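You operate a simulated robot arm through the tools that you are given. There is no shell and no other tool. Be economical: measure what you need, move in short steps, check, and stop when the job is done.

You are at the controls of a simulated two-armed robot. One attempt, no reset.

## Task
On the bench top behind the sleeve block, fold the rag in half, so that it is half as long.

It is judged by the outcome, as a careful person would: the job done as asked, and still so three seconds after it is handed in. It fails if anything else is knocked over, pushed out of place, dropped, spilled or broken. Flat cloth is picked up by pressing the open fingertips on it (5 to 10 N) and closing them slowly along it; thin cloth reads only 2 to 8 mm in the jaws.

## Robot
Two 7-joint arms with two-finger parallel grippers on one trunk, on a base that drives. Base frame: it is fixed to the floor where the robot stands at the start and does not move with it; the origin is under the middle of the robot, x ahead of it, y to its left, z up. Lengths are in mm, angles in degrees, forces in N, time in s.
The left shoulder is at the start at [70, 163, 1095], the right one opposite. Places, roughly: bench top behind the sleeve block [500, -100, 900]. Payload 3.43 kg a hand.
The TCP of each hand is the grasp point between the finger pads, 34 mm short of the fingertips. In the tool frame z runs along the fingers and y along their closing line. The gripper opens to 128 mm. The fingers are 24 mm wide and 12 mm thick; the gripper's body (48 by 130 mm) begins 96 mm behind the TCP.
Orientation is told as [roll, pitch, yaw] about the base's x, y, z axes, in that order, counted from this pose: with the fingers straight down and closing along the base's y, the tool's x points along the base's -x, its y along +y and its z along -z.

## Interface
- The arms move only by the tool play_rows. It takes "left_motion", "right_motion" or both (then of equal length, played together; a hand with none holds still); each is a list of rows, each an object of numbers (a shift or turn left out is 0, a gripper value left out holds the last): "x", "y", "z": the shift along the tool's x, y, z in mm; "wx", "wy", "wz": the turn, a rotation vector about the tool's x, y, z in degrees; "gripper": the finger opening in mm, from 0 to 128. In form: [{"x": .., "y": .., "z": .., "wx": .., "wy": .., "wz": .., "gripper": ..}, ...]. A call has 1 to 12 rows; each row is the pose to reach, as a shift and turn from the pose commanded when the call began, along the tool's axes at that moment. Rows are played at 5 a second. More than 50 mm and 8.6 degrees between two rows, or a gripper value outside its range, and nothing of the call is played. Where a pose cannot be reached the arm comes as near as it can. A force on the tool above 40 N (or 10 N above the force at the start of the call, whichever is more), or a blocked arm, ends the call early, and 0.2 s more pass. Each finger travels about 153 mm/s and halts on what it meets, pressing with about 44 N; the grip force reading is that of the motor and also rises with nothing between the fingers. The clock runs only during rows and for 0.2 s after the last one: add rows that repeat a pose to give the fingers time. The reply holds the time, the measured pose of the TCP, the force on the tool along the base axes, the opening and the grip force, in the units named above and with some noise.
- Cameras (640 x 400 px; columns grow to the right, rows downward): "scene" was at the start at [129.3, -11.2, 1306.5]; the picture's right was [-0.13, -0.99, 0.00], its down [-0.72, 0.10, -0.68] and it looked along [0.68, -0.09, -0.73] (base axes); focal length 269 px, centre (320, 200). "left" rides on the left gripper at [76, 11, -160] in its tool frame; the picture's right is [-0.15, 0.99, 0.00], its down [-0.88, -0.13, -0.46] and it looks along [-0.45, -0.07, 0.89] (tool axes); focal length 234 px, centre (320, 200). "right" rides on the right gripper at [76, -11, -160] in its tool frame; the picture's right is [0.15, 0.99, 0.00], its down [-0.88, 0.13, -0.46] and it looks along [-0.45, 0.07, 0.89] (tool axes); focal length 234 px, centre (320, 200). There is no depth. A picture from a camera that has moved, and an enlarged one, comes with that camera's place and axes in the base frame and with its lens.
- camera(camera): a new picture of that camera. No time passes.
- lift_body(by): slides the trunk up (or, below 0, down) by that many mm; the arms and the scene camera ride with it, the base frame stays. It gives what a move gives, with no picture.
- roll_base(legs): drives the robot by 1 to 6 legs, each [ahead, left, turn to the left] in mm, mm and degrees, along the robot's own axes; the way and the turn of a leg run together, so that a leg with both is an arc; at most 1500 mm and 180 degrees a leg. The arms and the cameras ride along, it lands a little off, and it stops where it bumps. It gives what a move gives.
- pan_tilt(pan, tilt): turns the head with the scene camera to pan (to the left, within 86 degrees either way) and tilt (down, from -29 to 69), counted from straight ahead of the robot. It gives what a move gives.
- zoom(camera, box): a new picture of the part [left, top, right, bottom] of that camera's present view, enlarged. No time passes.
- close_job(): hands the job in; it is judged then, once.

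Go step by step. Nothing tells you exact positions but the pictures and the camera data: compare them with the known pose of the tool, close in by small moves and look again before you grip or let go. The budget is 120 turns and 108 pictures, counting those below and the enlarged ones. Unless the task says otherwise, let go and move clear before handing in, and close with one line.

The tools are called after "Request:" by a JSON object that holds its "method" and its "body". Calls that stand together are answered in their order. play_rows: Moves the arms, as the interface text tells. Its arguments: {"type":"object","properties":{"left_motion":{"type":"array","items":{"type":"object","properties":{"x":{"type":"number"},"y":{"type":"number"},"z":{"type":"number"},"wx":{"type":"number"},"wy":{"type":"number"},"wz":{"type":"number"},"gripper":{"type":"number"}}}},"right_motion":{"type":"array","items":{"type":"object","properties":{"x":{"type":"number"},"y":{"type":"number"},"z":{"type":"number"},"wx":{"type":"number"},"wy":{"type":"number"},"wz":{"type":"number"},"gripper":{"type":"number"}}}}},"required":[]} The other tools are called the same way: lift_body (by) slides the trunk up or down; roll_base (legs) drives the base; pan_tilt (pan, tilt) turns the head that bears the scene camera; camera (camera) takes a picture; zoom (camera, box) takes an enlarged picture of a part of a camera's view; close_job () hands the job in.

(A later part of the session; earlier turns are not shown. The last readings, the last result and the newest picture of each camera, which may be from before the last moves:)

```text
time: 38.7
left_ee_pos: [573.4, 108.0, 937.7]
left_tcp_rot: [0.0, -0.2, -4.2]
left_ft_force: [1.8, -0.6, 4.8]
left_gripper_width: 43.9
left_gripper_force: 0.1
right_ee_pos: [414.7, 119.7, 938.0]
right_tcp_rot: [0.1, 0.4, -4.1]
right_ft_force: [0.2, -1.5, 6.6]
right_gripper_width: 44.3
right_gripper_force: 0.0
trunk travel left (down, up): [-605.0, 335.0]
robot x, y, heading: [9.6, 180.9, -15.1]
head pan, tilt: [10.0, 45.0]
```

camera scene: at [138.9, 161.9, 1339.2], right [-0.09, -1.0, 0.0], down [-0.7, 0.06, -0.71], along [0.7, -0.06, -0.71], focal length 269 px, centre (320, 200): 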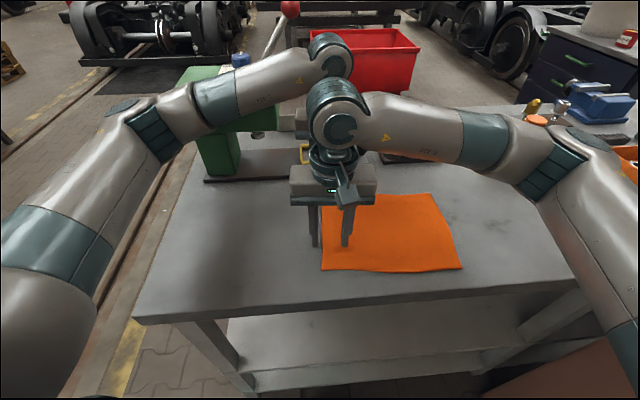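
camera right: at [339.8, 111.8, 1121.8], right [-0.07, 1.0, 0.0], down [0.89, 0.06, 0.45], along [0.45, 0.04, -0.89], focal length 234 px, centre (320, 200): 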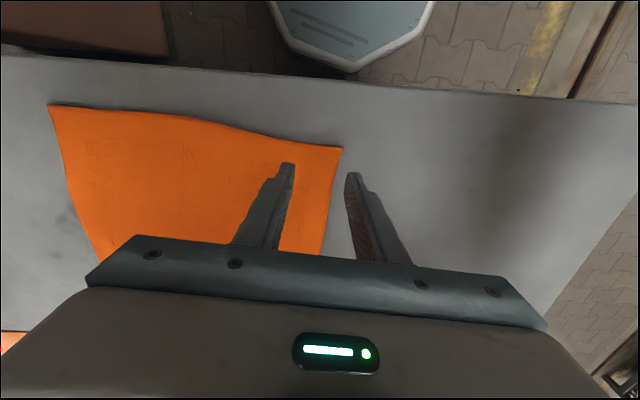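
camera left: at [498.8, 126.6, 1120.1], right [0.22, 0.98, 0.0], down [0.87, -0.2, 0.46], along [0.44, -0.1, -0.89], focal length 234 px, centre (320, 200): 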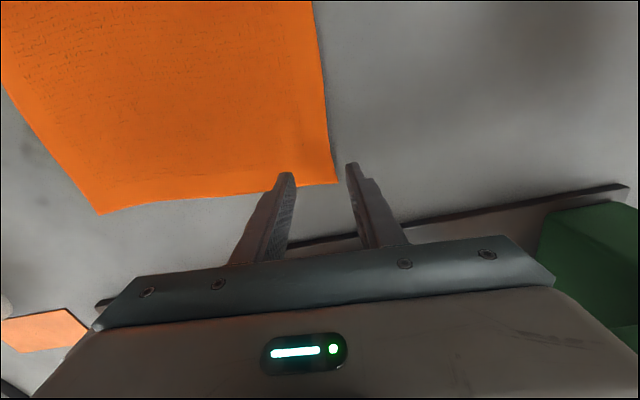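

Contact with about 5 and 7 N. Closing slowly along the cloth.

Request:
{"method": "play_rows", "body": {"left_motion": [{"z": 1, "gripper": 40}, {"z": 1, "gripper": 36}, {"z": 1, "gripper": 32}, {"z": 1, "gripper": 28}, {"z": 1, "gripper": 24}, {"z": 1, "gripper": 20}, {"z": 1, "gripper": 16}, {"z": 1, "gripper": 12}, {"z": 1, "gripper": 8}, {"z": 1, "gripper": 4}, {"z": 1, "gripper": 0}, {"z": 1, "gripper": 0}], "right_motion": [{"z": 0, "gripper": 40}, {"z": 0, "gripper": 36}, {"z": 0, "gripper": 32}, {"z": 0, "gripper": 28}, {"z": 0, "gripper": 24}, {"z": 0, "gripper": 20}, {"z": 0, "gripper": 16}, {"z": 0, "gripper": 12}, {"z": 0, "gripper": 8}, {"z": 0, "gripper": 4}, {"z": 0, "gripper": 0}, {"z": 0, "gripper": 0}]}}

Request:
{"method": "camera", "body": {"camera": "left"}}

Request:
{"method": "camera", "body": {"camera": "right"}}

```text
time: 41.3
left_ee_pos: [572.3, 107.8, 937.6]
left_tcp_rot: [0.1, -0.1, -4.5]
left_ft_force: [0.3, -4.0, 18.8]
left_gripper_width: 4.7
left_gripper_force: 39.1
right_ee_pos: [415.8, 118.8, 937.8]
right_tcp_rot: [0.1, 0.4, -4.3]
right_ft_force: [0.2, -1.7, 6.6]
right_gripper_width: 4.2
right_gripper_force: 39.0
trunk travel left (down, up): [-605.0, 335.0]
robot x, y, heading: [6.4, 181.7, -14.8]
head pan, tilt: [10.0, 45.0]
```

```text
72 pictures are left
camera left: at [497.2, 125.5, 1095.9], right [0.22, 0.98, 0.0], down [0.87, -0.2, 0.46], along [0.45, -0.1, -0.89], focal length 234 px, centre (320, 200)
```

left: 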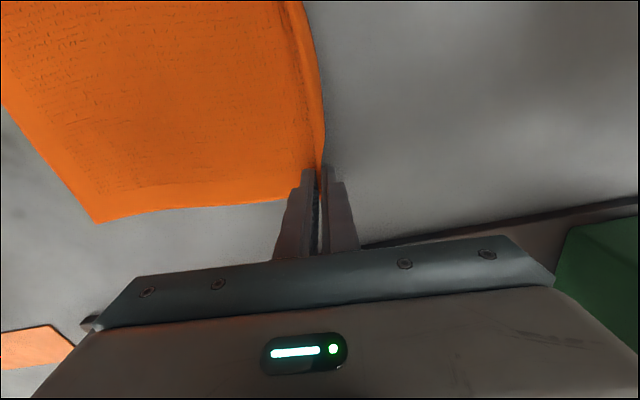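

```text
71 pictures are left
camera right: at [339.5, 111.7, 1098.6], right [-0.07, 1.0, 0.0], down [0.89, 0.06, 0.45], along [0.45, 0.04, -0.89], focal length 234 px, centre (320, 200)
```

right: 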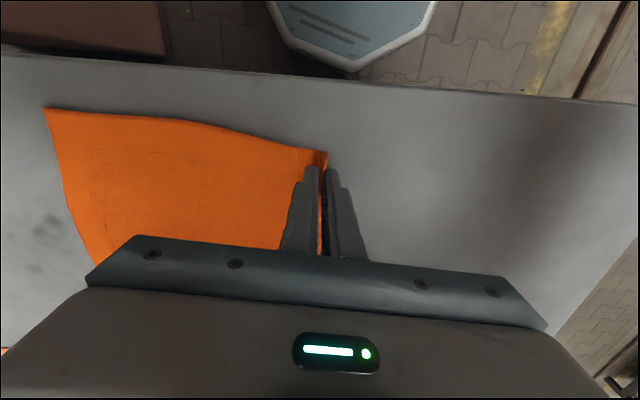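

Both jaws read about 4.5 mm, so the cloth is caught. I'll lift a little and check.

Request:
{"method": "play_rows", "body": {"left_motion": [{"z": -8}, {"z": -18}, {"z": -30}, {"z": -40}], "right_motion": [{"z": -8}, {"z": -18}, {"z": -30}, {"z": -40}]}}

Request:
{"method": "camera", "body": {"camera": "scene"}}

Request:
{"method": "camera", "body": {"camera": "left"}}

Request:
{"method": "camera", "body": {"camera": "right"}}

```text
time: 42.3
left_ee_pos: [574.9, 109.8, 976.1]
left_tcp_rot: [0.0, 0.0, -4.4]
left_ft_force: [-1.1, 0.1, 0.0]
left_gripper_width: 4.4
left_gripper_force: 38.5
right_ee_pos: [415.9, 118.6, 976.0]
right_tcp_rot: [0.1, 0.6, -4.3]
right_ft_force: [0.6, 0.0, -0.3]
right_gripper_width: 4.3
right_gripper_force: 38.5
trunk travel left (down, up): [-605.0, 335.0]
robot x, y, heading: [10.5, 182.2, -15.0]
head pan, tilt: [10.0, 45.0]
```

```text
70 pictures are left
camera scene: at [138.9, 162.0, 1339.2], right [-0.09, -1.0, 0.0], down [-0.7, 0.06, -0.71], along [0.7, -0.06, -0.71], focal length 269 px, centre (320, 200)
```

scene: 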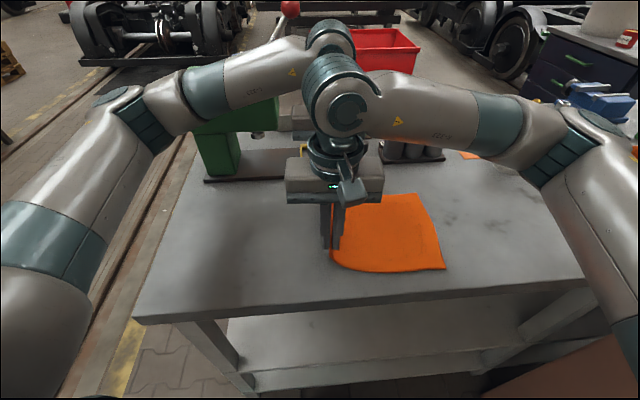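

```text
69 pictures are left
camera left: at [499.9, 127.0, 1135.0], right [0.22, 0.98, 0.0], down [0.87, -0.2, 0.46], along [0.44, -0.1, -0.89], focal length 234 px, centre (320, 200)
```

left: 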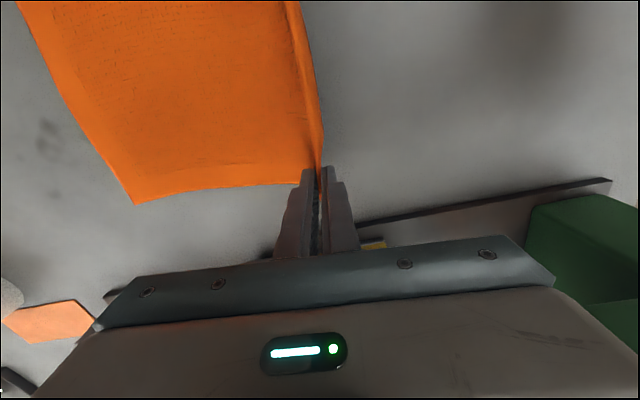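

```text
68 pictures are left
camera right: at [341.0, 112.6, 1137.4], right [-0.07, 1.0, 0.0], down [0.89, 0.06, 0.45], along [0.45, 0.04, -0.89], focal length 234 px, centre (320, 200)
```

right: 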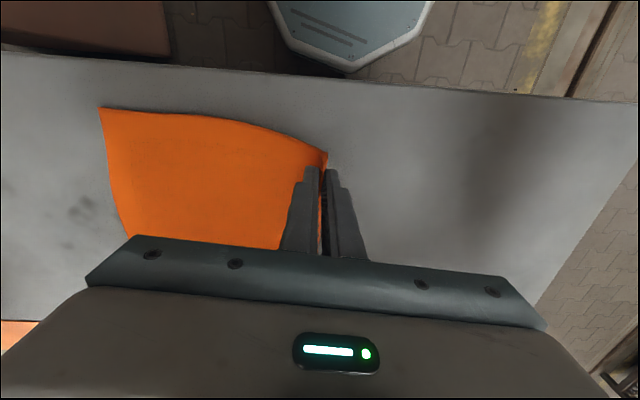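

The cloth is held at both corners, though it slid about 25 mm towards the hands while lifting. I'll carry the edge over in a low arc, leaning the hands back so the edge flips over.

Request:
{"method": "play_rows", "body": {"left_motion": [{"y": -20, "z": -8}, {"y": -40, "z": -16}, {"y": -60, "z": -24, "wx": -4}, {"y": -80, "z": -30, "wx": -9}, {"y": -100, "z": -34, "wx": -15}, {"y": -120, "z": -34, "wx": -21}, {"y": -138, "z": -30, "wx": -27}, {"y": -155, "z": -22, "wx": -33}, {"y": -168, "z": -14, "wx": -39}], "right_motion": [{"y": -20, "z": -8}, {"y": -40, "z": -16}, {"y": -60, "z": -24, "wx": -4}, {"y": -80, "z": -30, "wx": -9}, {"y": -100, "z": -34, "wx": -15}, {"y": -120, "z": -34, "wx": -21}, {"y": -138, "z": -30, "wx": -27}, {"y": -155, "z": -22, "wx": -33}, {"y": -168, "z": -14, "wx": -39}]}}

Request:
{"method": "camera", "body": {"camera": "scene"}}

Request:
{"method": "camera", "body": {"camera": "left"}}

Request:
{"method": "camera", "body": {"camera": "right"}}

```text
time: 44.3
left_ee_pos: [560.6, -60.5, 989.9]
left_tcp_rot: [39.2, -0.1, -4.4]
left_ft_force: [-0.1, -1.0, -0.1]
left_gripper_width: 4.2
left_gripper_force: 39.0
right_ee_pos: [403.5, -49.9, 991.1]
right_tcp_rot: [39.3, 0.4, -4.2]
right_ft_force: [-0.2, 0.3, -0.6]
right_gripper_width: 4.4
right_gripper_force: 38.4
trunk travel left (down, up): [-605.0, 335.0]
robot x, y, heading: [10.9, 182.8, -15.0]
head pan, tilt: [10.0, 45.0]
```

```text
67 pictures are left
camera scene: at [137.7, 158.9, 1339.3], right [-0.09, -1.0, 0.0], down [-0.7, 0.06, -0.71], along [0.71, -0.06, -0.71], focal length 269 px, centre (320, 200)
```

scene: 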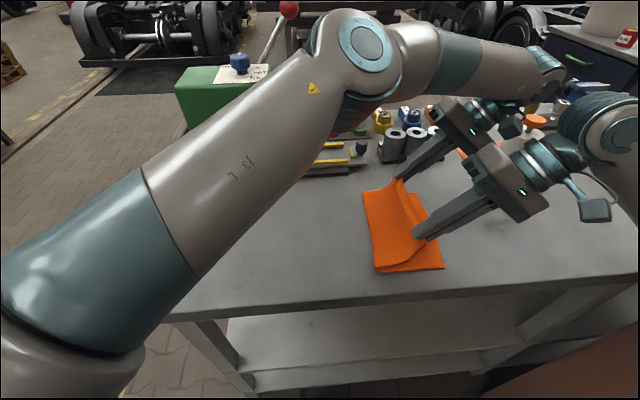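

```text
66 pictures are left
camera left: at [477.3, -147.2, 1120.2], right [0.2, 0.75, 0.62], down [0.85, -0.45, 0.27], along [0.49, 0.47, -0.73], focal length 234 px, centre (320, 200)
```

left: 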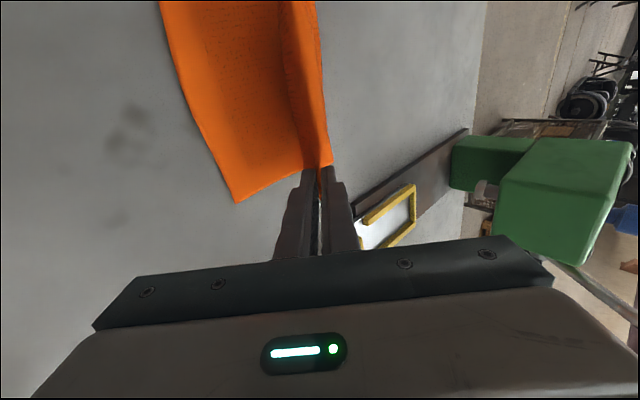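

```text
65 pictures are left
camera right: at [320.1, -155.8, 1109.4], right [-0.09, 0.77, 0.63], down [0.87, -0.25, 0.43], along [0.49, 0.58, -0.65], focal length 234 px, centre (320, 200)
```

right: 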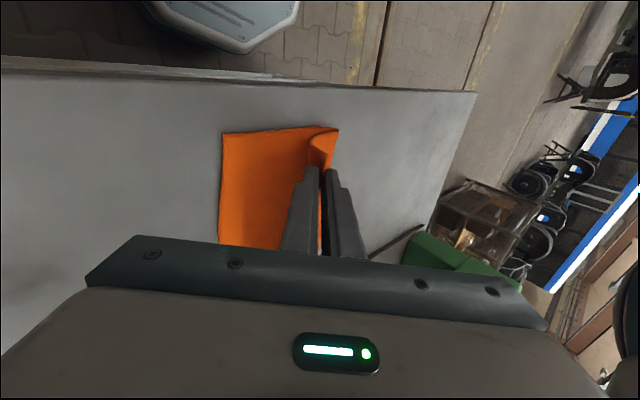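

The fold is forming well. I'll take a closer look before finishing the carry.

Request:
{"method": "zoom", "body": {"camera": "scene", "box": [340, 150, 500, 280]}}

```text
3.08 times, centred on (420, 215) of scene
camera zoom: at [137.7, 158.9, 1339.3], right [-0.09, -1.0, 0.0], down [-0.7, 0.06, -0.71], along [0.71, -0.06, -0.71], focal length 828 px, centre (12, 154)
```

zoom: 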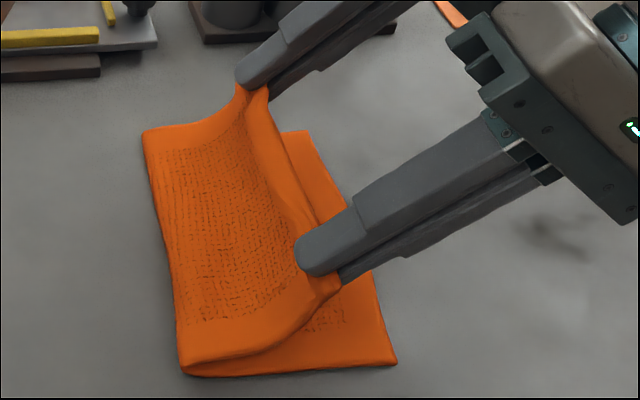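

The bottom layer is about 128 mm wide, already half of 260. I'll lower the edge over its partner.

Request:
{"method": "play_rows", "body": {"left_motion": [{"y": -15, "z": 3}, {"y": -30, "z": 6}, {"y": -45, "z": 10}, {"y": -56, "z": 12}], "right_motion": [{"y": -15, "z": 3}, {"y": -30, "z": 6}, {"y": -45, "z": 10}, {"y": -56, "z": 12}]}}

Request:
{"method": "zoom", "body": {"camera": "scene", "box": [340, 150, 500, 280]}}

```text
time: 45.3
left_ee_pos: [552.6, -65.8, 945.2]
left_tcp_rot: [38.9, -0.1, -4.5]
left_ft_force: [0.0, -0.3, 0.3]
left_gripper_width: 4.2
left_gripper_force: 38.3
left hand out of reach, approached as far as the arm can: row 1, 2, 3, 4
right_ee_pos: [401.5, -84.3, 945.4]
right_tcp_rot: [39.1, 0.5, -4.2]
right_ft_force: [-0.1, -0.1, 0.4]
right_gripper_width: 4.1
right_gripper_force: 38.2
trunk travel left (down, up): [-605.0, 335.0]
robot x, y, heading: [9.4, 180.5, -15.1]
head pan, tilt: [10.0, 45.0]
```

```text
3.08 times, centred on (420, 215) of scene
camera zoom: at [139.0, 161.5, 1339.2], right [-0.09, -1.0, 0.0], down [-0.7, 0.06, -0.71], along [0.7, -0.06, -0.71], focal length 828 px, centre (12, 154)
```

zoom: 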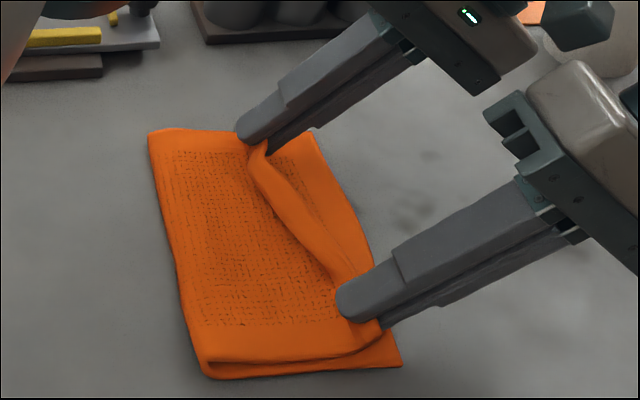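

The left arm ran out of reach with that lean. I'll lessen its lean by steps so it can follow.

Request:
{"method": "play_rows", "body": {"left_motion": [{"z": -2, "wx": 6}, {"z": -3, "wx": 12}, {"z": -4, "wx": 18}, {"z": -4, "wx": 24}, {"z": -4, "wx": 24}]}}

Request:
{"method": "zoom", "body": {"camera": "scene", "box": [340, 150, 500, 280]}}

```text
time: 46.5
left_ee_pos: [552.8, -69.3, 949.0]
left_tcp_rot: [15.0, 0.0, -4.4]
left_ft_force: [0.7, 0.2, 0.8]
left_gripper_width: 4.0
left_gripper_force: 39.2
right_ee_pos: [402.1, -85.8, 945.7]
right_tcp_rot: [39.3, 0.5, -4.3]
right_ft_force: [-0.4, -0.7, 0.6]
right_gripper_width: 4.1
right_gripper_force: 38.7
trunk travel left (down, up): [-605.0, 335.0]
robot x, y, heading: [9.2, 185.0, -15.2]
head pan, tilt: [10.0, 45.0]
```

```text
3.08 times, centred on (420, 215) of scene
camera zoom: at [138.9, 160.9, 1339.2], right [-0.09, -1.0, 0.0], down [-0.7, 0.06, -0.71], along [0.7, -0.06, -0.71], focal length 828 px, centre (12, 154)
```

zoom: 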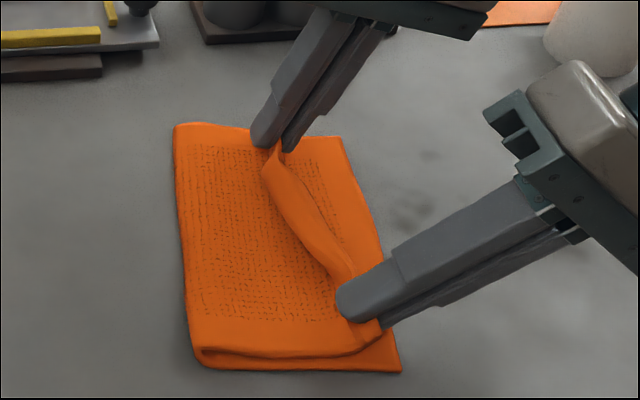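

The far end shifted a little because the finger brushed it. I'll raise the left hand slightly, carry it the remaining 38 mm or so, and lower it.

Request:
{"method": "play_rows", "body": {"left_motion": [{"y": 3, "z": -14}, {"y": -12, "z": -18}, {"y": -24, "z": -21}, {"y": -33, "z": -23}, {"y": -36, "z": -13}, {"y": -36, "z": -13}]}}

Request:
{"method": "zoom", "body": {"camera": "scene", "box": [340, 150, 500, 280]}}

```text
time: 47.9
left_ee_pos: [548.8, -108.8, 950.9]
left_tcp_rot: [15.0, 0.0, -4.4]
left_ft_force: [-0.7, -0.1, 0.4]
left_gripper_width: 4.2
left_gripper_force: 38.9
right_ee_pos: [400.9, -85.1, 946.2]
right_tcp_rot: [39.1, 0.5, -4.2]
right_ft_force: [0.8, 0.9, 0.2]
right_gripper_width: 4.2
right_gripper_force: 38.7
trunk travel left (down, up): [-605.0, 335.0]
robot x, y, heading: [12.5, 183.7, -15.1]
head pan, tilt: [10.0, 45.0]
```

```text
3.08 times, centred on (420, 215) of scene
camera zoom: at [138.9, 161.7, 1339.2], right [-0.09, -1.0, 0.0], down [-0.7, 0.06, -0.71], along [0.7, -0.06, -0.71], focal length 828 px, centre (12, 154)
```

zoom: 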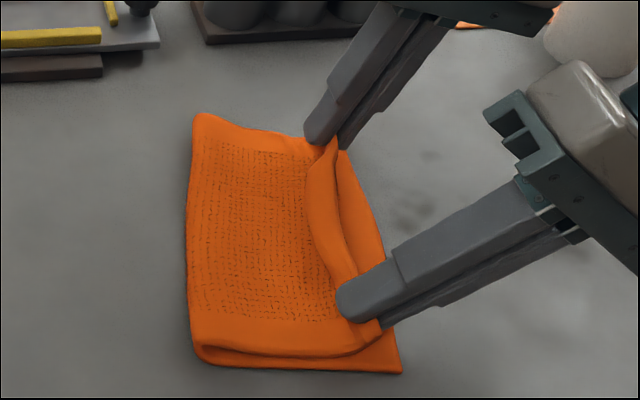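

Aligned well. Now releasing gently with a slight lift, then withdrawing along the fingers.

Request:
{"method": "play_rows", "body": {"left_motion": [{"z": -2, "gripper": 9}, {"z": -5, "gripper": 14}, {"z": -8, "gripper": 18}, {"z": -20, "gripper": 20}, {"z": -35}, {"z": -55}, {"z": -80}], "right_motion": [{"z": -2, "gripper": 9}, {"z": -5, "gripper": 14}, {"z": -8, "gripper": 18}, {"z": -20, "gripper": 20}, {"z": -35}, {"z": -55}, {"z": -80}]}}

Request:
{"method": "zoom", "body": {"camera": "scene", "box": [340, 150, 500, 280]}}

```text
time: 49.5
left_ee_pos: [550.0, -119.1, 1030.2]
left_tcp_rot: [14.5, 0.1, -4.2]
left_ft_force: [-0.1, -0.6, 0.0]
left_gripper_width: 19.9
left_gripper_force: 0.1
right_ee_pos: [400.1, -125.0, 1009.7]
right_tcp_rot: [39.0, 0.5, -3.8]
right_ft_force: [0.9, 0.0, -0.4]
right_gripper_width: 20.1
right_gripper_force: 0.1
trunk travel left (down, up): [-605.0, 335.0]
robot x, y, heading: [11.0, 187.2, -14.9]
head pan, tilt: [10.0, 45.0]
```

```text
3.08 times, centred on (420, 215) of scene
camera zoom: at [141.2, 172.1, 1338.3], right [-0.09, -1.0, 0.01], down [-0.71, 0.06, -0.71], along [0.7, -0.07, -0.71], focal length 828 px, centre (12, 154)
```

zoom: 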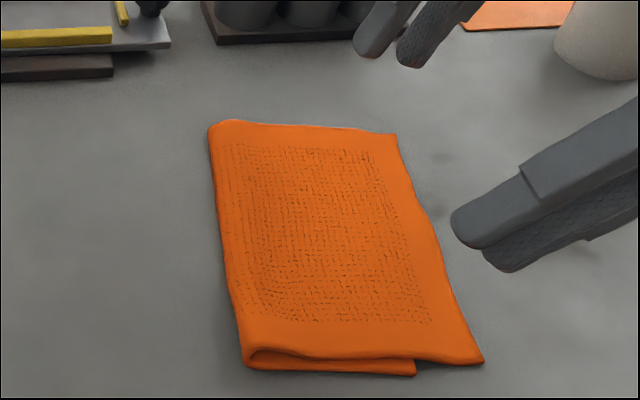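

The rag is folded, but the near top corner overshoots by about 40 mm. The robot has also been nudged again, perhaps by the right elbow, so I'll check the right side first.

Request:
{"method": "pan_tilt", "body": {"pan": -60, "tilt": 25}}

Request:
{"method": "camera", "body": {"camera": "scene"}}

```text
time: 50.9
left_ee_pos: [549.4, -120.8, 1029.4]
left_tcp_rot: [14.5, 0.0, -4.3]
left_ft_force: [-0.6, -0.1, 0.3]
left_gripper_width: 20.1
left_gripper_force: 0.1
right_ee_pos: [399.6, -123.5, 1010.2]
right_tcp_rot: [38.9, 0.6, -3.8]
right_ft_force: [0.2, -0.1, 0.2]
right_gripper_width: 19.9
right_gripper_force: 0.1
trunk travel left (down, up): [-605.0, 335.0]
robot x, y, heading: [4.8, 181.2, -15.1]
head pan, tilt: [-60.0, 25.0]
```

```text
59 pictures are left
camera scene: at [84.5, 90.5, 1370.3], right [-0.97, -0.26, 0.0], down [-0.11, 0.4, -0.91], along [0.23, -0.88, -0.42], focal length 269 px, centre (320, 200)
```

scene: 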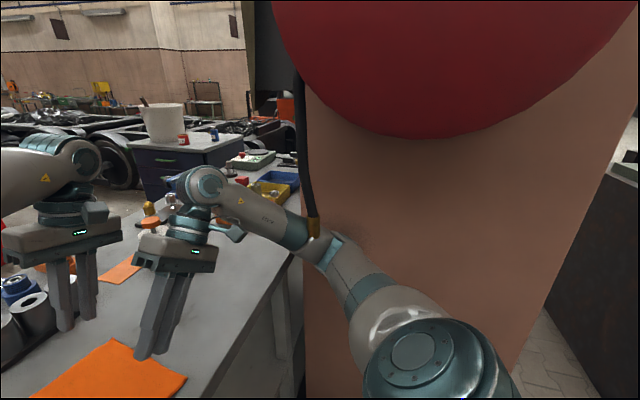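

The right elbow is up against the column near the hose nozzle. I'll straighten the right hand and bring it back left to relieve it.

Request:
{"method": "play_rows", "body": {"right_motion": [{"y": 10, "wx": 6}, {"y": 20, "z": 0, "wx": 12}, {"y": 30, "wx": 18}, {"y": 40, "wx": 24}, {"y": 45, "wx": 30}, {"y": 50, "wx": 36}, {"y": 50, "wx": 39}]}}

Request:
{"method": "camera", "body": {"camera": "scene"}}

Request:
{"method": "pan_tilt", "body": {"pan": 0, "tilt": 48}}

Request:
{"method": "camera", "body": {"camera": "scene"}}

```text
time: 52.5
left_ee_pos: [547.9, -128.4, 1028.7]
left_tcp_rot: [15.0, 0.0, -4.3]
left_ft_force: [-0.4, 0.8, 0.1]
left_gripper_width: 20.1
left_gripper_force: 0.0
right_ee_pos: [399.6, -96.3, 1039.4]
right_tcp_rot: [0.0, 0.6, -4.3]
right_ft_force: [-0.4, -0.1, 0.5]
right_gripper_width: 19.8
right_gripper_force: 0.1
trunk travel left (down, up): [-605.0, 335.0]
robot x, y, heading: [13.0, 183.0, -15.1]
head pan, tilt: [-60.0, 25.0]
```

```text
58 pictures are left
camera scene: at [82.3, 79.7, 1369.7], right [-0.97, -0.26, 0.0], down [-0.11, 0.41, -0.91], along [0.23, -0.88, -0.42], focal length 269 px, centre (320, 200)
```

scene: 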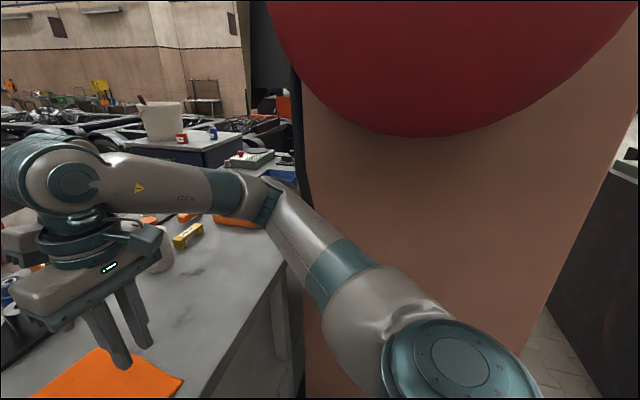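

```text
time: 53.8
left_ee_pos: [547.1, -128.2, 1028.5]
left_tcp_rot: [14.9, 0.0, -4.3]
left_ft_force: [0.4, 0.4, -0.2]
left_gripper_width: 20.0
left_gripper_force: 0.0
right_ee_pos: [400.5, -95.8, 1038.7]
right_tcp_rot: [0.1, 0.5, -4.2]
right_ft_force: [0.8, 0.3, -0.4]
right_gripper_width: 20.2
right_gripper_force: 0.1
trunk travel left (down, up): [-605.0, 335.0]
robot x, y, heading: [11.2, 182.2, -15.1]
head pan, tilt: [0.0, 48.0]
```

```text
57 pictures are left
camera scene: at [134.3, 148.4, 1335.0], right [-0.26, -0.97, 0.0], down [-0.72, 0.19, -0.67], along [0.65, -0.17, -0.74], focal length 269 px, centre (320, 200)
```

scene: 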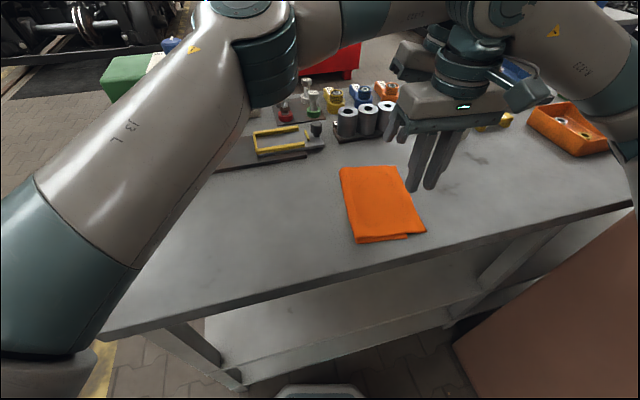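

Robot is upright again. Measuring the folded rag closely.

Request:
{"method": "zoom", "body": {"camera": "scene", "box": [320, 155, 448, 255]}}

```text
4.00 times, centred on (384, 205) of scene
camera zoom: at [134.3, 148.4, 1335.0], right [-0.26, -0.97, 0.0], down [-0.72, 0.19, -0.67], along [0.65, -0.17, -0.74], focal length 1076 px, centre (64, 180)
```

zoom: 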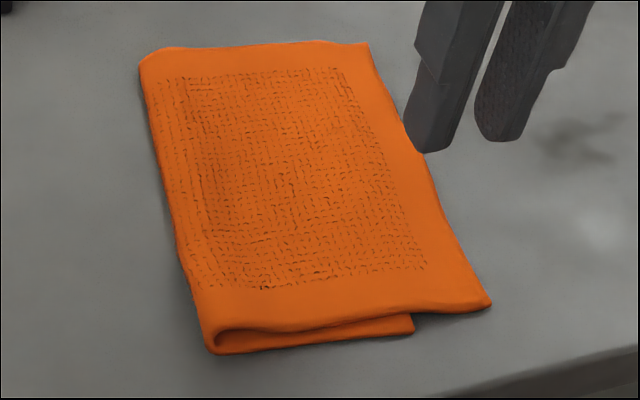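

The near top corner is at (378,-133) and the bottom corner under it at (374,-90), so the top overhangs about 43 mm near and 20 mm far. I'll re-grip that overhang with the right hand and re-lay it; hovering first to check.

Request:
{"method": "play_rows", "body": {"right_motion": [{"x": 1, "y": -12, "z": 20, "wz": 2, "gripper": 26}, {"x": 2, "y": -23, "z": 45, "wz": 4.2}, {"x": 2, "y": -23, "z": 70, "wz": 4.2}, {"x": 2, "y": -23, "z": 78, "wz": 4.2}, {"x": 2, "y": -23, "z": 78, "wz": 4.2}]}}

Request:
{"method": "camera", "body": {"camera": "right"}}

Request:
{"method": "zoom", "body": {"camera": "scene", "box": [320, 155, 480, 280]}}

```text
time: 55.0
left_ee_pos: [547.8, -127.4, 1028.6]
left_tcp_rot: [15.0, -0.1, -4.2]
left_ft_force: [-0.5, -0.3, 0.4]
left_gripper_width: 19.8
left_gripper_force: 0.1
right_ee_pos: [396.8, -118.8, 961.1]
right_tcp_rot: [0.0, 0.5, -8.6]
right_ft_force: [-0.7, 0.3, -0.3]
right_gripper_width: 25.9
right_gripper_force: 0.0
trunk travel left (down, up): [-605.0, 335.0]
robot x, y, heading: [6.3, 182.7, -15.1]
head pan, tilt: [0.0, 48.0]
```

```text
55 pictures are left
camera right: at [321.0, -119.7, 1122.4], right [0.0, 1.0, 0.0], down [0.89, 0.0, 0.45], along [0.45, 0.0, -0.89], focal length 234 px, centre (320, 200)
```

right: 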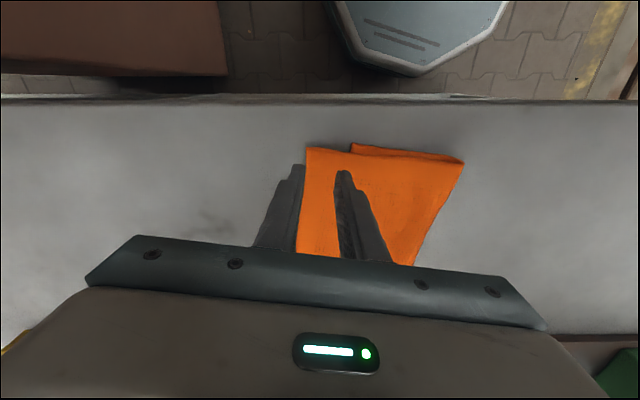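

```text
3.20 times, centred on (400, 218) of scene
camera zoom: at [134.4, 148.6, 1335.0], right [-0.26, -0.97, 0.0], down [-0.72, 0.19, -0.67], along [0.65, -0.17, -0.74], focal length 861 px, centre (64, 144)
```

zoom: 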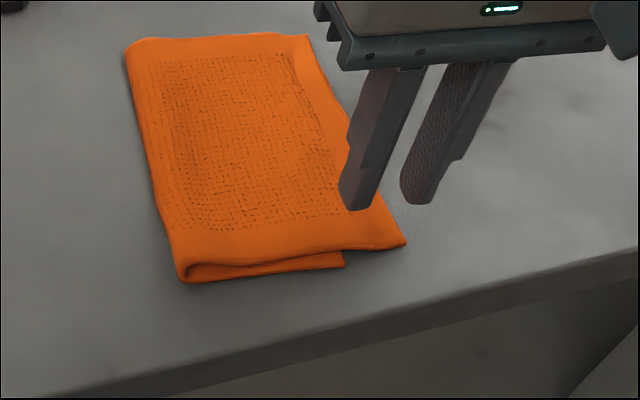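

Both views agree. Descending to contact with the right hand.

Request:
{"method": "play_rows", "body": {"right_motion": [{"z": 8}, {"z": 15}, {"z": 20}, {"z": 22}, {"z": 23}, {"z": 24}]}}

```text
time: 56.4
left_ee_pos: [548.0, -127.9, 1028.8]
left_tcp_rot: [15.0, 0.0, -4.4]
left_ft_force: [-0.2, -0.1, -0.6]
left_gripper_width: 19.7
left_gripper_force: 0.1
right_ee_pos: [396.6, -117.5, 938.9]
right_tcp_rot: [0.1, 0.4, -8.5]
right_ft_force: [1.1, -0.1, 12.5]
right_gripper_width: 26.0
right_gripper_force: 0.3
trunk travel left (down, up): [-605.0, 335.0]
robot x, y, heading: [8.4, 185.0, -15.2]
head pan, tilt: [0.0, 48.0]
```

Request:
{"method": "play_rows", "body": {"right_motion": [{"z": -0.6}, {"z": -0.6, "gripper": 22}, {"z": -0.6, "gripper": 18}, {"z": -0.6, "gripper": 14}, {"z": -0.6, "gripper": 10}, {"z": -0.6, "gripper": 6}, {"z": -0.6, "gripper": 2}, {"z": -0.6, "gripper": 0}, {"z": -0.6, "gripper": 0}, {"z": -10}, {"z": -22}, {"z": -34}]}}

Request:
{"method": "camera", "body": {"camera": "right"}}

Request:
{"method": "zoom", "body": {"camera": "scene", "box": [320, 155, 480, 280]}}

```text
time: 59.0
left_ee_pos: [548.1, -129.5, 1028.2]
left_tcp_rot: [15.0, 0.0, -4.3]
left_ft_force: [-0.1, -0.3, -0.4]
left_gripper_width: 19.8
left_gripper_force: 0.0
right_ee_pos: [396.6, -117.7, 971.0]
right_tcp_rot: [0.1, 0.7, -8.3]
right_ft_force: [-0.6, 0.0, -0.1]
right_gripper_width: 0.0
right_gripper_force: 32.9
trunk travel left (down, up): [-605.0, 335.0]
robot x, y, heading: [9.2, 181.7, -14.8]
head pan, tilt: [0.0, 48.0]
```

```text
53 pictures are left
camera right: at [321.7, -119.9, 1132.0], right [0.0, 1.0, 0.0], down [0.89, 0.0, 0.45], along [0.45, 0.0, -0.89], focal length 234 px, centre (320, 200)
```

right: 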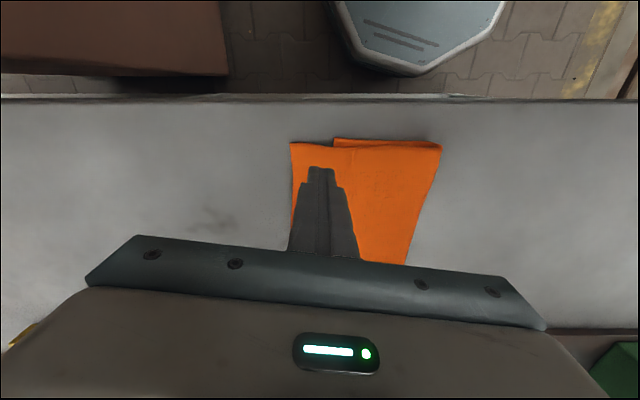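

```text
3.20 times, centred on (400, 218) of scene
camera zoom: at [134.4, 148.5, 1334.9], right [-0.26, -0.97, 0.0], down [-0.72, 0.19, -0.67], along [0.65, -0.17, -0.74], focal length 861 px, centre (64, 144)
```

zoom: 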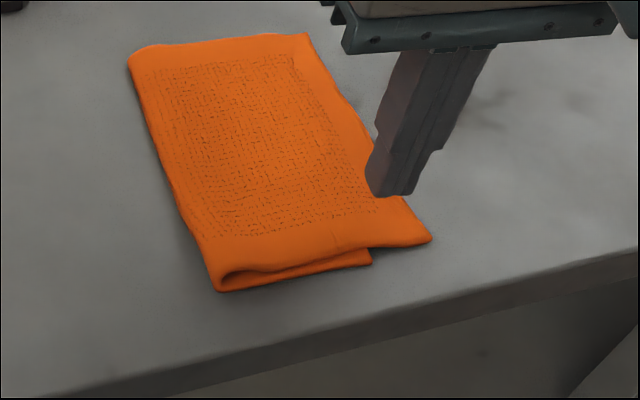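

The jaws closed empty: the outer finger was off the cloth and the inner one dragged the rag about 16 mm right. I'll re-grip with both fingertips fully on the overhang.

Request:
{"method": "play_rows", "body": {"right_motion": [{"x": 1, "y": -5, "z": -8, "gripper": 20}, {"x": 1, "y": -11, "z": -8, "gripper": 20}, {"x": 1, "y": -11, "z": 5}, {"x": 1, "y": -11, "z": 18}, {"x": 1, "y": -11, "z": 26}, {"x": 1, "y": -11, "z": 30}]}}

Request:
{"method": "camera", "body": {"camera": "right"}}

```text
time: 60.4
left_ee_pos: [548.2, -128.0, 1027.3]
left_tcp_rot: [14.9, 0.0, -4.3]
left_ft_force: [0.1, 0.9, 0.5]
left_gripper_width: 20.2
left_gripper_force: 0.0
right_ee_pos: [394.3, -129.3, 941.8]
right_tcp_rot: [0.1, 0.5, -8.4]
right_ft_force: [1.3, -0.1, 1.0]
right_gripper_width: 20.2
right_gripper_force: 0.1
trunk travel left (down, up): [-605.0, 335.0]
robot x, y, heading: [8.3, 181.6, -15.1]
head pan, tilt: [0.0, 48.0]
```

```text
51 pictures are left
camera right: at [319.1, -130.9, 1102.8], right [0.0, 1.0, 0.0], down [0.89, 0.0, 0.45], along [0.45, 0.0, -0.89], focal length 234 px, centre (320, 200)
```

right: 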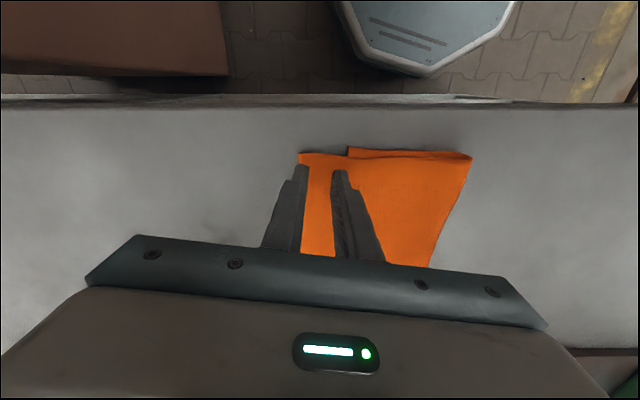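

Request:
{"method": "play_rows", "body": {"right_motion": [{"y": 4}, {"y": 4, "z": 2}, {"y": 4, "z": 3.2}, {"y": 4, "z": 4}]}}

```text
time: 61.4
left_ee_pos: [548.0, -128.2, 1029.7]
left_tcp_rot: [15.0, 0.0, -4.2]
left_ft_force: [0.0, 0.0, -0.4]
left_gripper_width: 20.0
left_gripper_force: 0.0
right_ee_pos: [395.2, -125.7, 938.8]
right_tcp_rot: [0.2, 0.5, -8.4]
right_ft_force: [1.3, -1.2, 13.5]
right_gripper_width: 19.6
right_gripper_force: 0.0
trunk travel left (down, up): [-605.0, 335.0]
robot x, y, heading: [10.3, 181.6, -15.2]
head pan, tilt: [0.0, 48.0]
```

Request:
{"method": "play_rows", "body": {"right_motion": [{"z": -0.4, "gripper": 18}, {"z": -0.4, "gripper": 16}, {"z": -0.4, "gripper": 14}, {"z": -0.4, "gripper": 12}, {"z": -0.4, "gripper": 10}, {"z": -0.4, "gripper": 8}, {"z": -0.4, "gripper": 6}, {"z": -0.4, "gripper": 4}, {"z": -0.4, "gripper": 2}, {"z": -0.4, "gripper": 0}, {"z": -0.4, "gripper": 0}]}}

Request:
{"method": "camera", "body": {"camera": "right"}}

```text
time: 63.8
left_ee_pos: [546.5, -127.0, 1029.3]
left_tcp_rot: [15.0, 0.0, -4.3]
left_ft_force: [0.6, 0.3, 0.3]
left_gripper_width: 20.1
left_gripper_force: 0.1
right_ee_pos: [395.2, -124.1, 939.2]
right_tcp_rot: [0.1, 0.4, -8.4]
right_ft_force: [0.2, 3.2, 19.3]
right_gripper_width: 0.1
right_gripper_force: 33.3
trunk travel left (down, up): [-605.0, 335.0]
robot x, y, heading: [9.3, 180.8, -14.9]
head pan, tilt: [0.0, 48.0]
```

```text
50 pictures are left
camera right: at [318.8, -125.0, 1099.4], right [0.0, 1.0, 0.0], down [0.89, 0.0, 0.45], along [0.45, 0.0, -0.89], focal length 234 px, centre (320, 200)
```

right: 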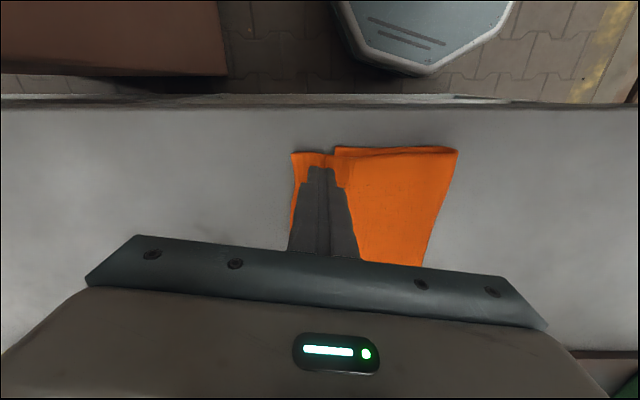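

Empty again: a short closing stroke doesn't raise a ruck. I'll try a 45° pinch across the corner with a wide stroke, as worked the first time, on the single-layer overhang.

Request:
{"method": "play_rows", "body": {"right_motion": [{"z": -15}, {"z": -30, "gripper": 20}, {"x": 2, "y": -3, "z": -30, "wz": 7, "gripper": 44}, {"x": 4, "y": -6, "z": -30, "wz": 14}, {"x": 6, "y": -9, "z": -30, "wz": 21}, {"x": 7, "y": -11, "z": -30, "wz": 29}, {"x": 8, "y": -13, "z": -30, "wz": 36.6}, {"x": 8, "y": -13, "z": -24, "wz": 36.6}]}}

Request:
{"method": "camera", "body": {"camera": "right"}}

Request:
{"method": "zoom", "body": {"camera": "scene", "box": [320, 155, 480, 280]}}

```text
time: 65.6
left_ee_pos: [548.3, -128.2, 1028.5]
left_tcp_rot: [15.0, -0.1, -4.2]
left_ft_force: [0.2, -0.6, 0.3]
left_gripper_width: 19.9
left_gripper_force: 0.1
right_ee_pos: [385.0, -137.5, 960.7]
right_tcp_rot: [-0.2, 0.4, -45.1]
right_ft_force: [0.3, 0.4, -0.3]
right_gripper_width: 44.0
right_gripper_force: 0.0
trunk travel left (down, up): [-605.0, 335.0]
robot x, y, heading: [11.2, 183.5, -15.0]
head pan, tilt: [0.0, 48.0]
```

```text
49 pictures are left
camera right: at [325.3, -92.8, 1122.4], right [0.6, 0.8, 0.0], down [0.72, -0.53, 0.45], along [0.36, -0.27, -0.89], focal length 234 px, centre (320, 200)
```

right: 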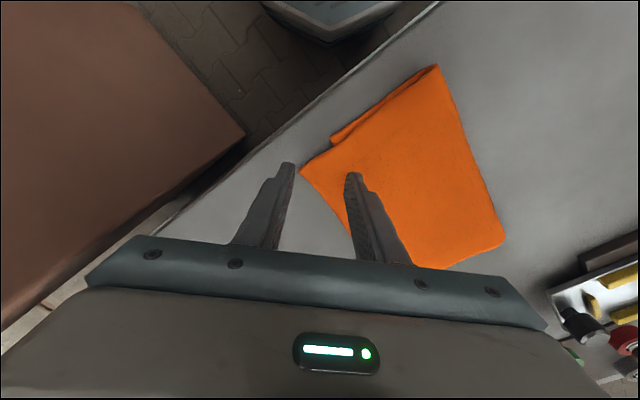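

```text
3.20 times, centred on (400, 218) of scene
camera zoom: at [134.5, 148.3, 1335.0], right [-0.26, -0.97, 0.0], down [-0.72, 0.19, -0.67], along [0.65, -0.17, -0.74], focal length 861 px, centre (64, 144)
```

zoom: 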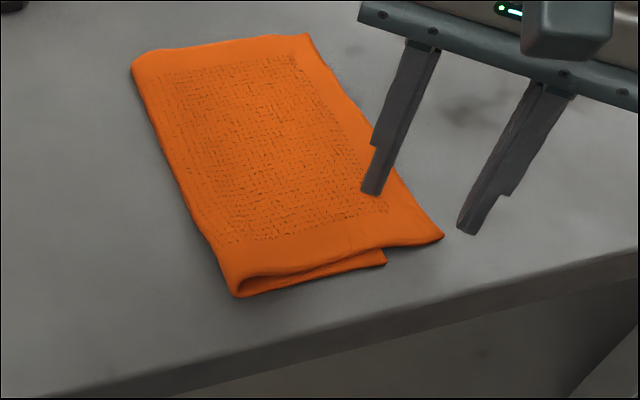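

Request:
{"method": "play_rows", "body": {"right_motion": [{"x": -6, "y": -3, "z": 6}, {"x": -6, "y": -3, "z": 13}, {"x": -6, "y": -3, "z": 18}, {"x": -6, "y": -3, "z": 20}, {"x": -6, "y": -3, "z": 21.5}]}}

Request:
{"method": "camera", "body": {"camera": "right"}}

```text
time: 66.8
left_ee_pos: [547.8, -127.8, 1028.8]
left_tcp_rot: [15.1, 0.0, -4.3]
left_ft_force: [0.6, 0.2, -0.1]
left_gripper_width: 20.1
left_gripper_force: 0.0
right_ee_pos: [387.3, -143.0, 940.1]
right_tcp_rot: [-0.1, 0.3, -45.0]
right_ft_force: [0.4, 0.0, 1.5]
right_gripper_width: 43.9
right_gripper_force: 0.1
trunk travel left (down, up): [-605.0, 335.0]
robot x, y, heading: [11.8, 183.6, -14.9]
head pan, tilt: [0.0, 48.0]
```

```text
47 pictures are left
camera right: at [326.9, -99.1, 1101.9], right [0.6, 0.8, 0.0], down [0.72, -0.53, 0.45], along [0.36, -0.27, -0.89], focal length 234 px, centre (320, 200)
```

right: 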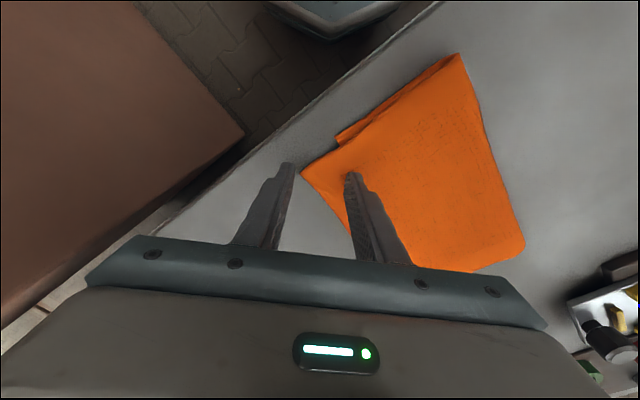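

The corner sits right between the fingers. Pressing lightly and closing slowly.

Request:
{"method": "play_rows", "body": {"right_motion": [{"z": 1}, {"z": 2, "gripper": 44}, {"z": 2.2, "gripper": 40}, {"z": 2.2, "gripper": 36}, {"z": 2.2, "gripper": 31}, {"z": 2.2, "gripper": 26}, {"z": 2.2, "gripper": 21}, {"z": 2.2, "gripper": 16}, {"z": 2.2, "gripper": 11}, {"z": 2.2, "gripper": 6}, {"z": 2.2, "gripper": 0}, {"z": 2.2, "gripper": 0}]}}

Request:
{"method": "camera", "body": {"camera": "right"}}

```text
time: 69.4
left_ee_pos: [547.7, -127.7, 1028.8]
left_tcp_rot: [15.0, 0.0, -4.3]
left_ft_force: [0.1, -0.1, 0.4]
left_gripper_width: 20.0
left_gripper_force: 0.1
right_ee_pos: [386.2, -142.4, 938.7]
right_tcp_rot: [-0.3, 0.3, -45.0]
right_ft_force: [1.2, 1.6, 12.2]
right_gripper_width: 4.0
right_gripper_force: 38.8
trunk travel left (down, up): [-605.0, 335.0]
robot x, y, heading: [10.6, 185.3, -15.0]
head pan, tilt: [0.0, 48.0]
```

```text
46 pictures are left
camera right: at [326.5, -98.3, 1099.6], right [0.6, 0.8, 0.0], down [0.72, -0.53, 0.45], along [0.36, -0.27, -0.89], focal length 234 px, centre (320, 200)
```

right: 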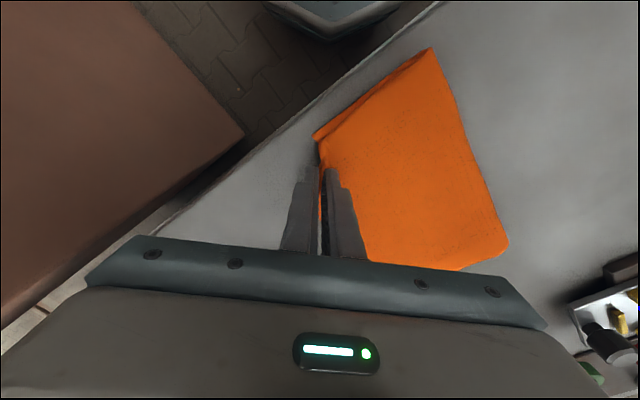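

Gripped (4.0 mm). Now lifting the corner, rolling it back left so the fold relaxes, and re-laying it over its partner.

Request:
{"method": "play_rows", "body": {"right_motion": [{"x": 8, "y": 8, "z": -15}, {"x": 22, "y": 22, "z": -35}, {"x": 40, "y": 40, "z": -50}, {"x": 56, "y": 56, "z": -60}, {"x": 64, "y": 64, "z": -60}, {"x": 64, "y": 64, "z": -55}]}}

Request:
{"method": "zoom", "body": {"camera": "scene", "box": [320, 155, 480, 280]}}

```text
time: 70.8
left_ee_pos: [548.1, -129.9, 1028.3]
left_tcp_rot: [14.9, -0.1, -4.2]
left_ft_force: [0.4, 1.0, -0.9]
left_gripper_width: 19.8
left_gripper_force: 0.0
right_ee_pos: [387.8, -55.2, 992.1]
right_tcp_rot: [-0.3, 0.5, -45.1]
right_ft_force: [0.2, 0.0, -0.5]
right_gripper_width: 4.1
right_gripper_force: 38.0
trunk travel left (down, up): [-605.0, 335.0]
robot x, y, heading: [8.5, 182.4, -15.2]
head pan, tilt: [0.0, 48.0]
```

```text
3.20 times, centred on (400, 218) of scene
camera zoom: at [134.3, 148.2, 1335.0], right [-0.26, -0.97, 0.0], down [-0.72, 0.19, -0.67], along [0.65, -0.17, -0.74], focal length 861 px, centre (64, 144)
```

zoom: 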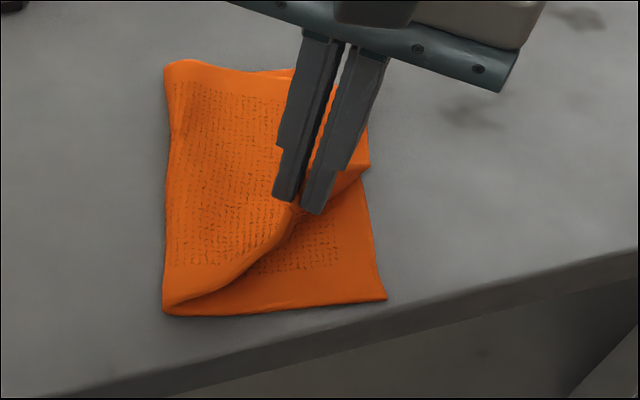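

The fold relaxed left as hoped; the bottom layer now measures about 130 mm with its corner near (346,-103). Laying the top corner onto it.

Request:
{"method": "play_rows", "body": {"right_motion": [{"x": -3, "y": -10, "z": 6}, {"x": -6, "y": -20, "z": 18}, {"x": -9, "y": -30, "z": 32}, {"x": -9, "y": -32, "z": 42}, {"x": -9, "y": -32, "z": 46}, {"x": -9, "y": -32, "z": 46}]}}

Request:
{"method": "zoom", "body": {"camera": "scene", "box": [320, 155, 480, 280]}}

```text
time: 72.2
left_ee_pos: [547.4, -128.3, 1028.4]
left_tcp_rot: [15.0, 0.0, -4.4]
left_ft_force: [0.5, -0.8, 0.2]
left_gripper_width: 20.0
left_gripper_force: 0.0
right_ee_pos: [371.0, -81.2, 945.9]
right_tcp_rot: [-0.3, 0.5, -45.0]
right_ft_force: [-0.2, -0.1, -0.5]
right_gripper_width: 4.0
right_gripper_force: 38.6
trunk travel left (down, up): [-605.0, 335.0]
robot x, y, heading: [7.9, 181.9, -15.1]
head pan, tilt: [0.0, 48.0]
```

```text
3.20 times, centred on (400, 218) of scene
camera zoom: at [134.3, 148.5, 1335.0], right [-0.26, -0.97, 0.0], down [-0.72, 0.19, -0.67], along [0.65, -0.17, -0.74], focal length 861 px, centre (64, 144)
```

zoom: 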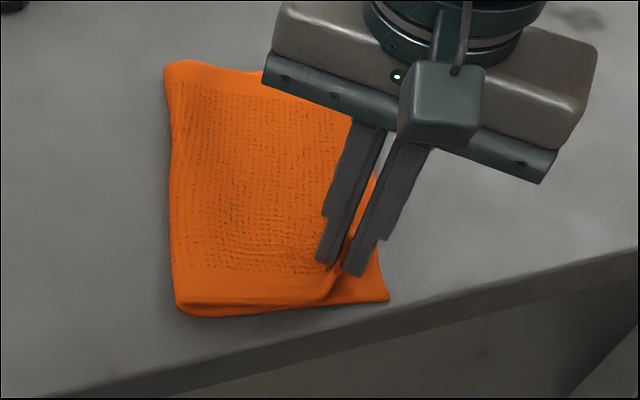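

Well placed. Releasing and lifting straight up.

Request:
{"method": "play_rows", "body": {"right_motion": [{"z": -1, "gripper": 10}, {"z": -2, "gripper": 20}, {"z": -3, "gripper": 32}, {"z": -3, "gripper": 40}, {"z": -15}, {"z": -35}, {"z": -60}, {"z": -85}]}}

Request:
{"method": "zoom", "body": {"camera": "scene", "box": [320, 155, 480, 280]}}

Request:
{"method": "camera", "body": {"camera": "right"}}

```text
time: 74.0
left_ee_pos: [546.9, -128.4, 1028.0]
left_tcp_rot: [15.0, 0.1, -4.2]
left_ft_force: [0.0, -0.4, -0.1]
left_gripper_width: 19.7
left_gripper_force: 0.0
right_ee_pos: [369.6, -81.4, 1031.7]
right_tcp_rot: [-0.2, 0.6, -45.0]
right_ft_force: [-0.3, 0.0, -0.9]
right_gripper_width: 39.9
right_gripper_force: 0.1
trunk travel left (down, up): [-605.0, 335.0]
robot x, y, heading: [9.0, 183.2, -15.2]
head pan, tilt: [0.0, 48.0]
```

```text
3.20 times, centred on (400, 218) of scene
camera zoom: at [134.0, 148.8, 1335.0], right [-0.26, -0.97, 0.0], down [-0.72, 0.19, -0.67], along [0.65, -0.17, -0.74], focal length 861 px, centre (64, 144)
```

zoom: 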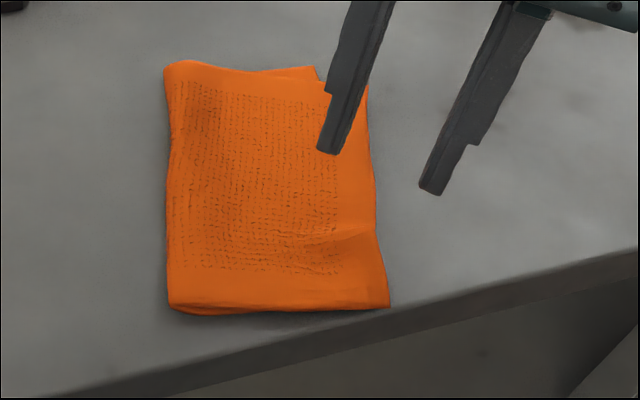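

```text
42 pictures are left
camera right: at [310.2, -37.4, 1193.6], right [0.6, 0.8, 0.0], down [0.72, -0.53, 0.45], along [0.36, -0.27, -0.89], focal length 234 px, centre (320, 200)
```

right: 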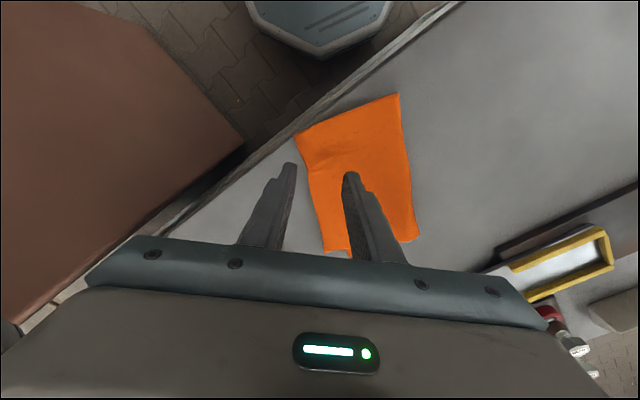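

The near corner now lines up. I'll clear both hands upward and check the far side.

Request:
{"method": "play_rows", "body": {"right_motion": [{"z": -30}, {"z": -60}, {"z": -90}, {"z": -110}, {"z": -110}], "left_motion": [{"z": -20}, {"z": -40}, {"z": -50}, {"z": -50}, {"z": -50}]}}

Request:
{"method": "zoom", "body": {"camera": "scene", "box": [320, 155, 480, 280]}}

Request:
{"method": "camera", "body": {"camera": "left"}}

```text
time: 75.2
left_ee_pos: [546.0, -140.0, 1075.8]
left_tcp_rot: [15.0, 0.0, -4.4]
left_ft_force: [0.1, 0.2, -0.5]
left_gripper_width: 20.0
left_gripper_force: 0.0
right_ee_pos: [372.6, -82.5, 1143.1]
right_tcp_rot: [-0.3, 0.4, -45.1]
right_ft_force: [-0.3, 0.3, 0.5]
right_gripper_width: 39.7
right_gripper_force: 0.1
trunk travel left (down, up): [-605.0, 335.0]
robot x, y, heading: [10.9, 181.7, -15.1]
head pan, tilt: [0.0, 48.0]
```

```text
3.20 times, centred on (400, 218) of scene
camera zoom: at [134.6, 148.1, 1334.9], right [-0.26, -0.97, 0.0], down [-0.72, 0.19, -0.67], along [0.65, -0.17, -0.74], focal length 861 px, centre (64, 144)
```

zoom: 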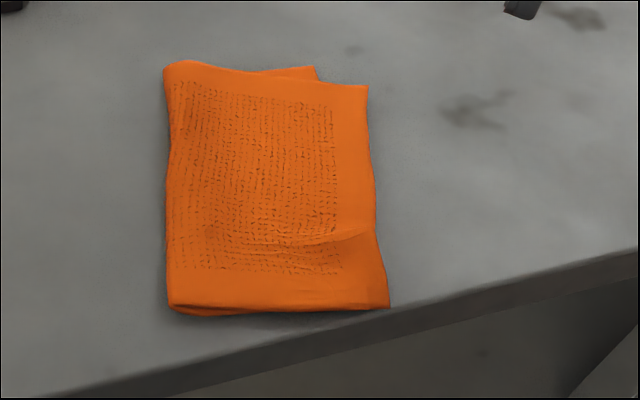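

```text
40 pictures are left
camera left: at [469.7, -165.6, 1233.2], right [0.22, 0.94, 0.26], down [0.86, -0.31, 0.41], along [0.46, 0.13, -0.88], focal length 234 px, centre (320, 200)
```

left: 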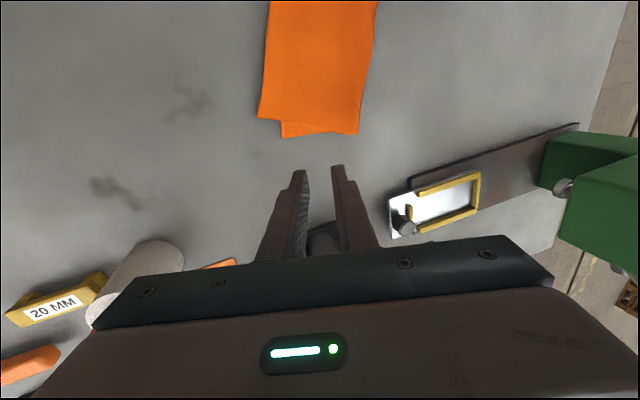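

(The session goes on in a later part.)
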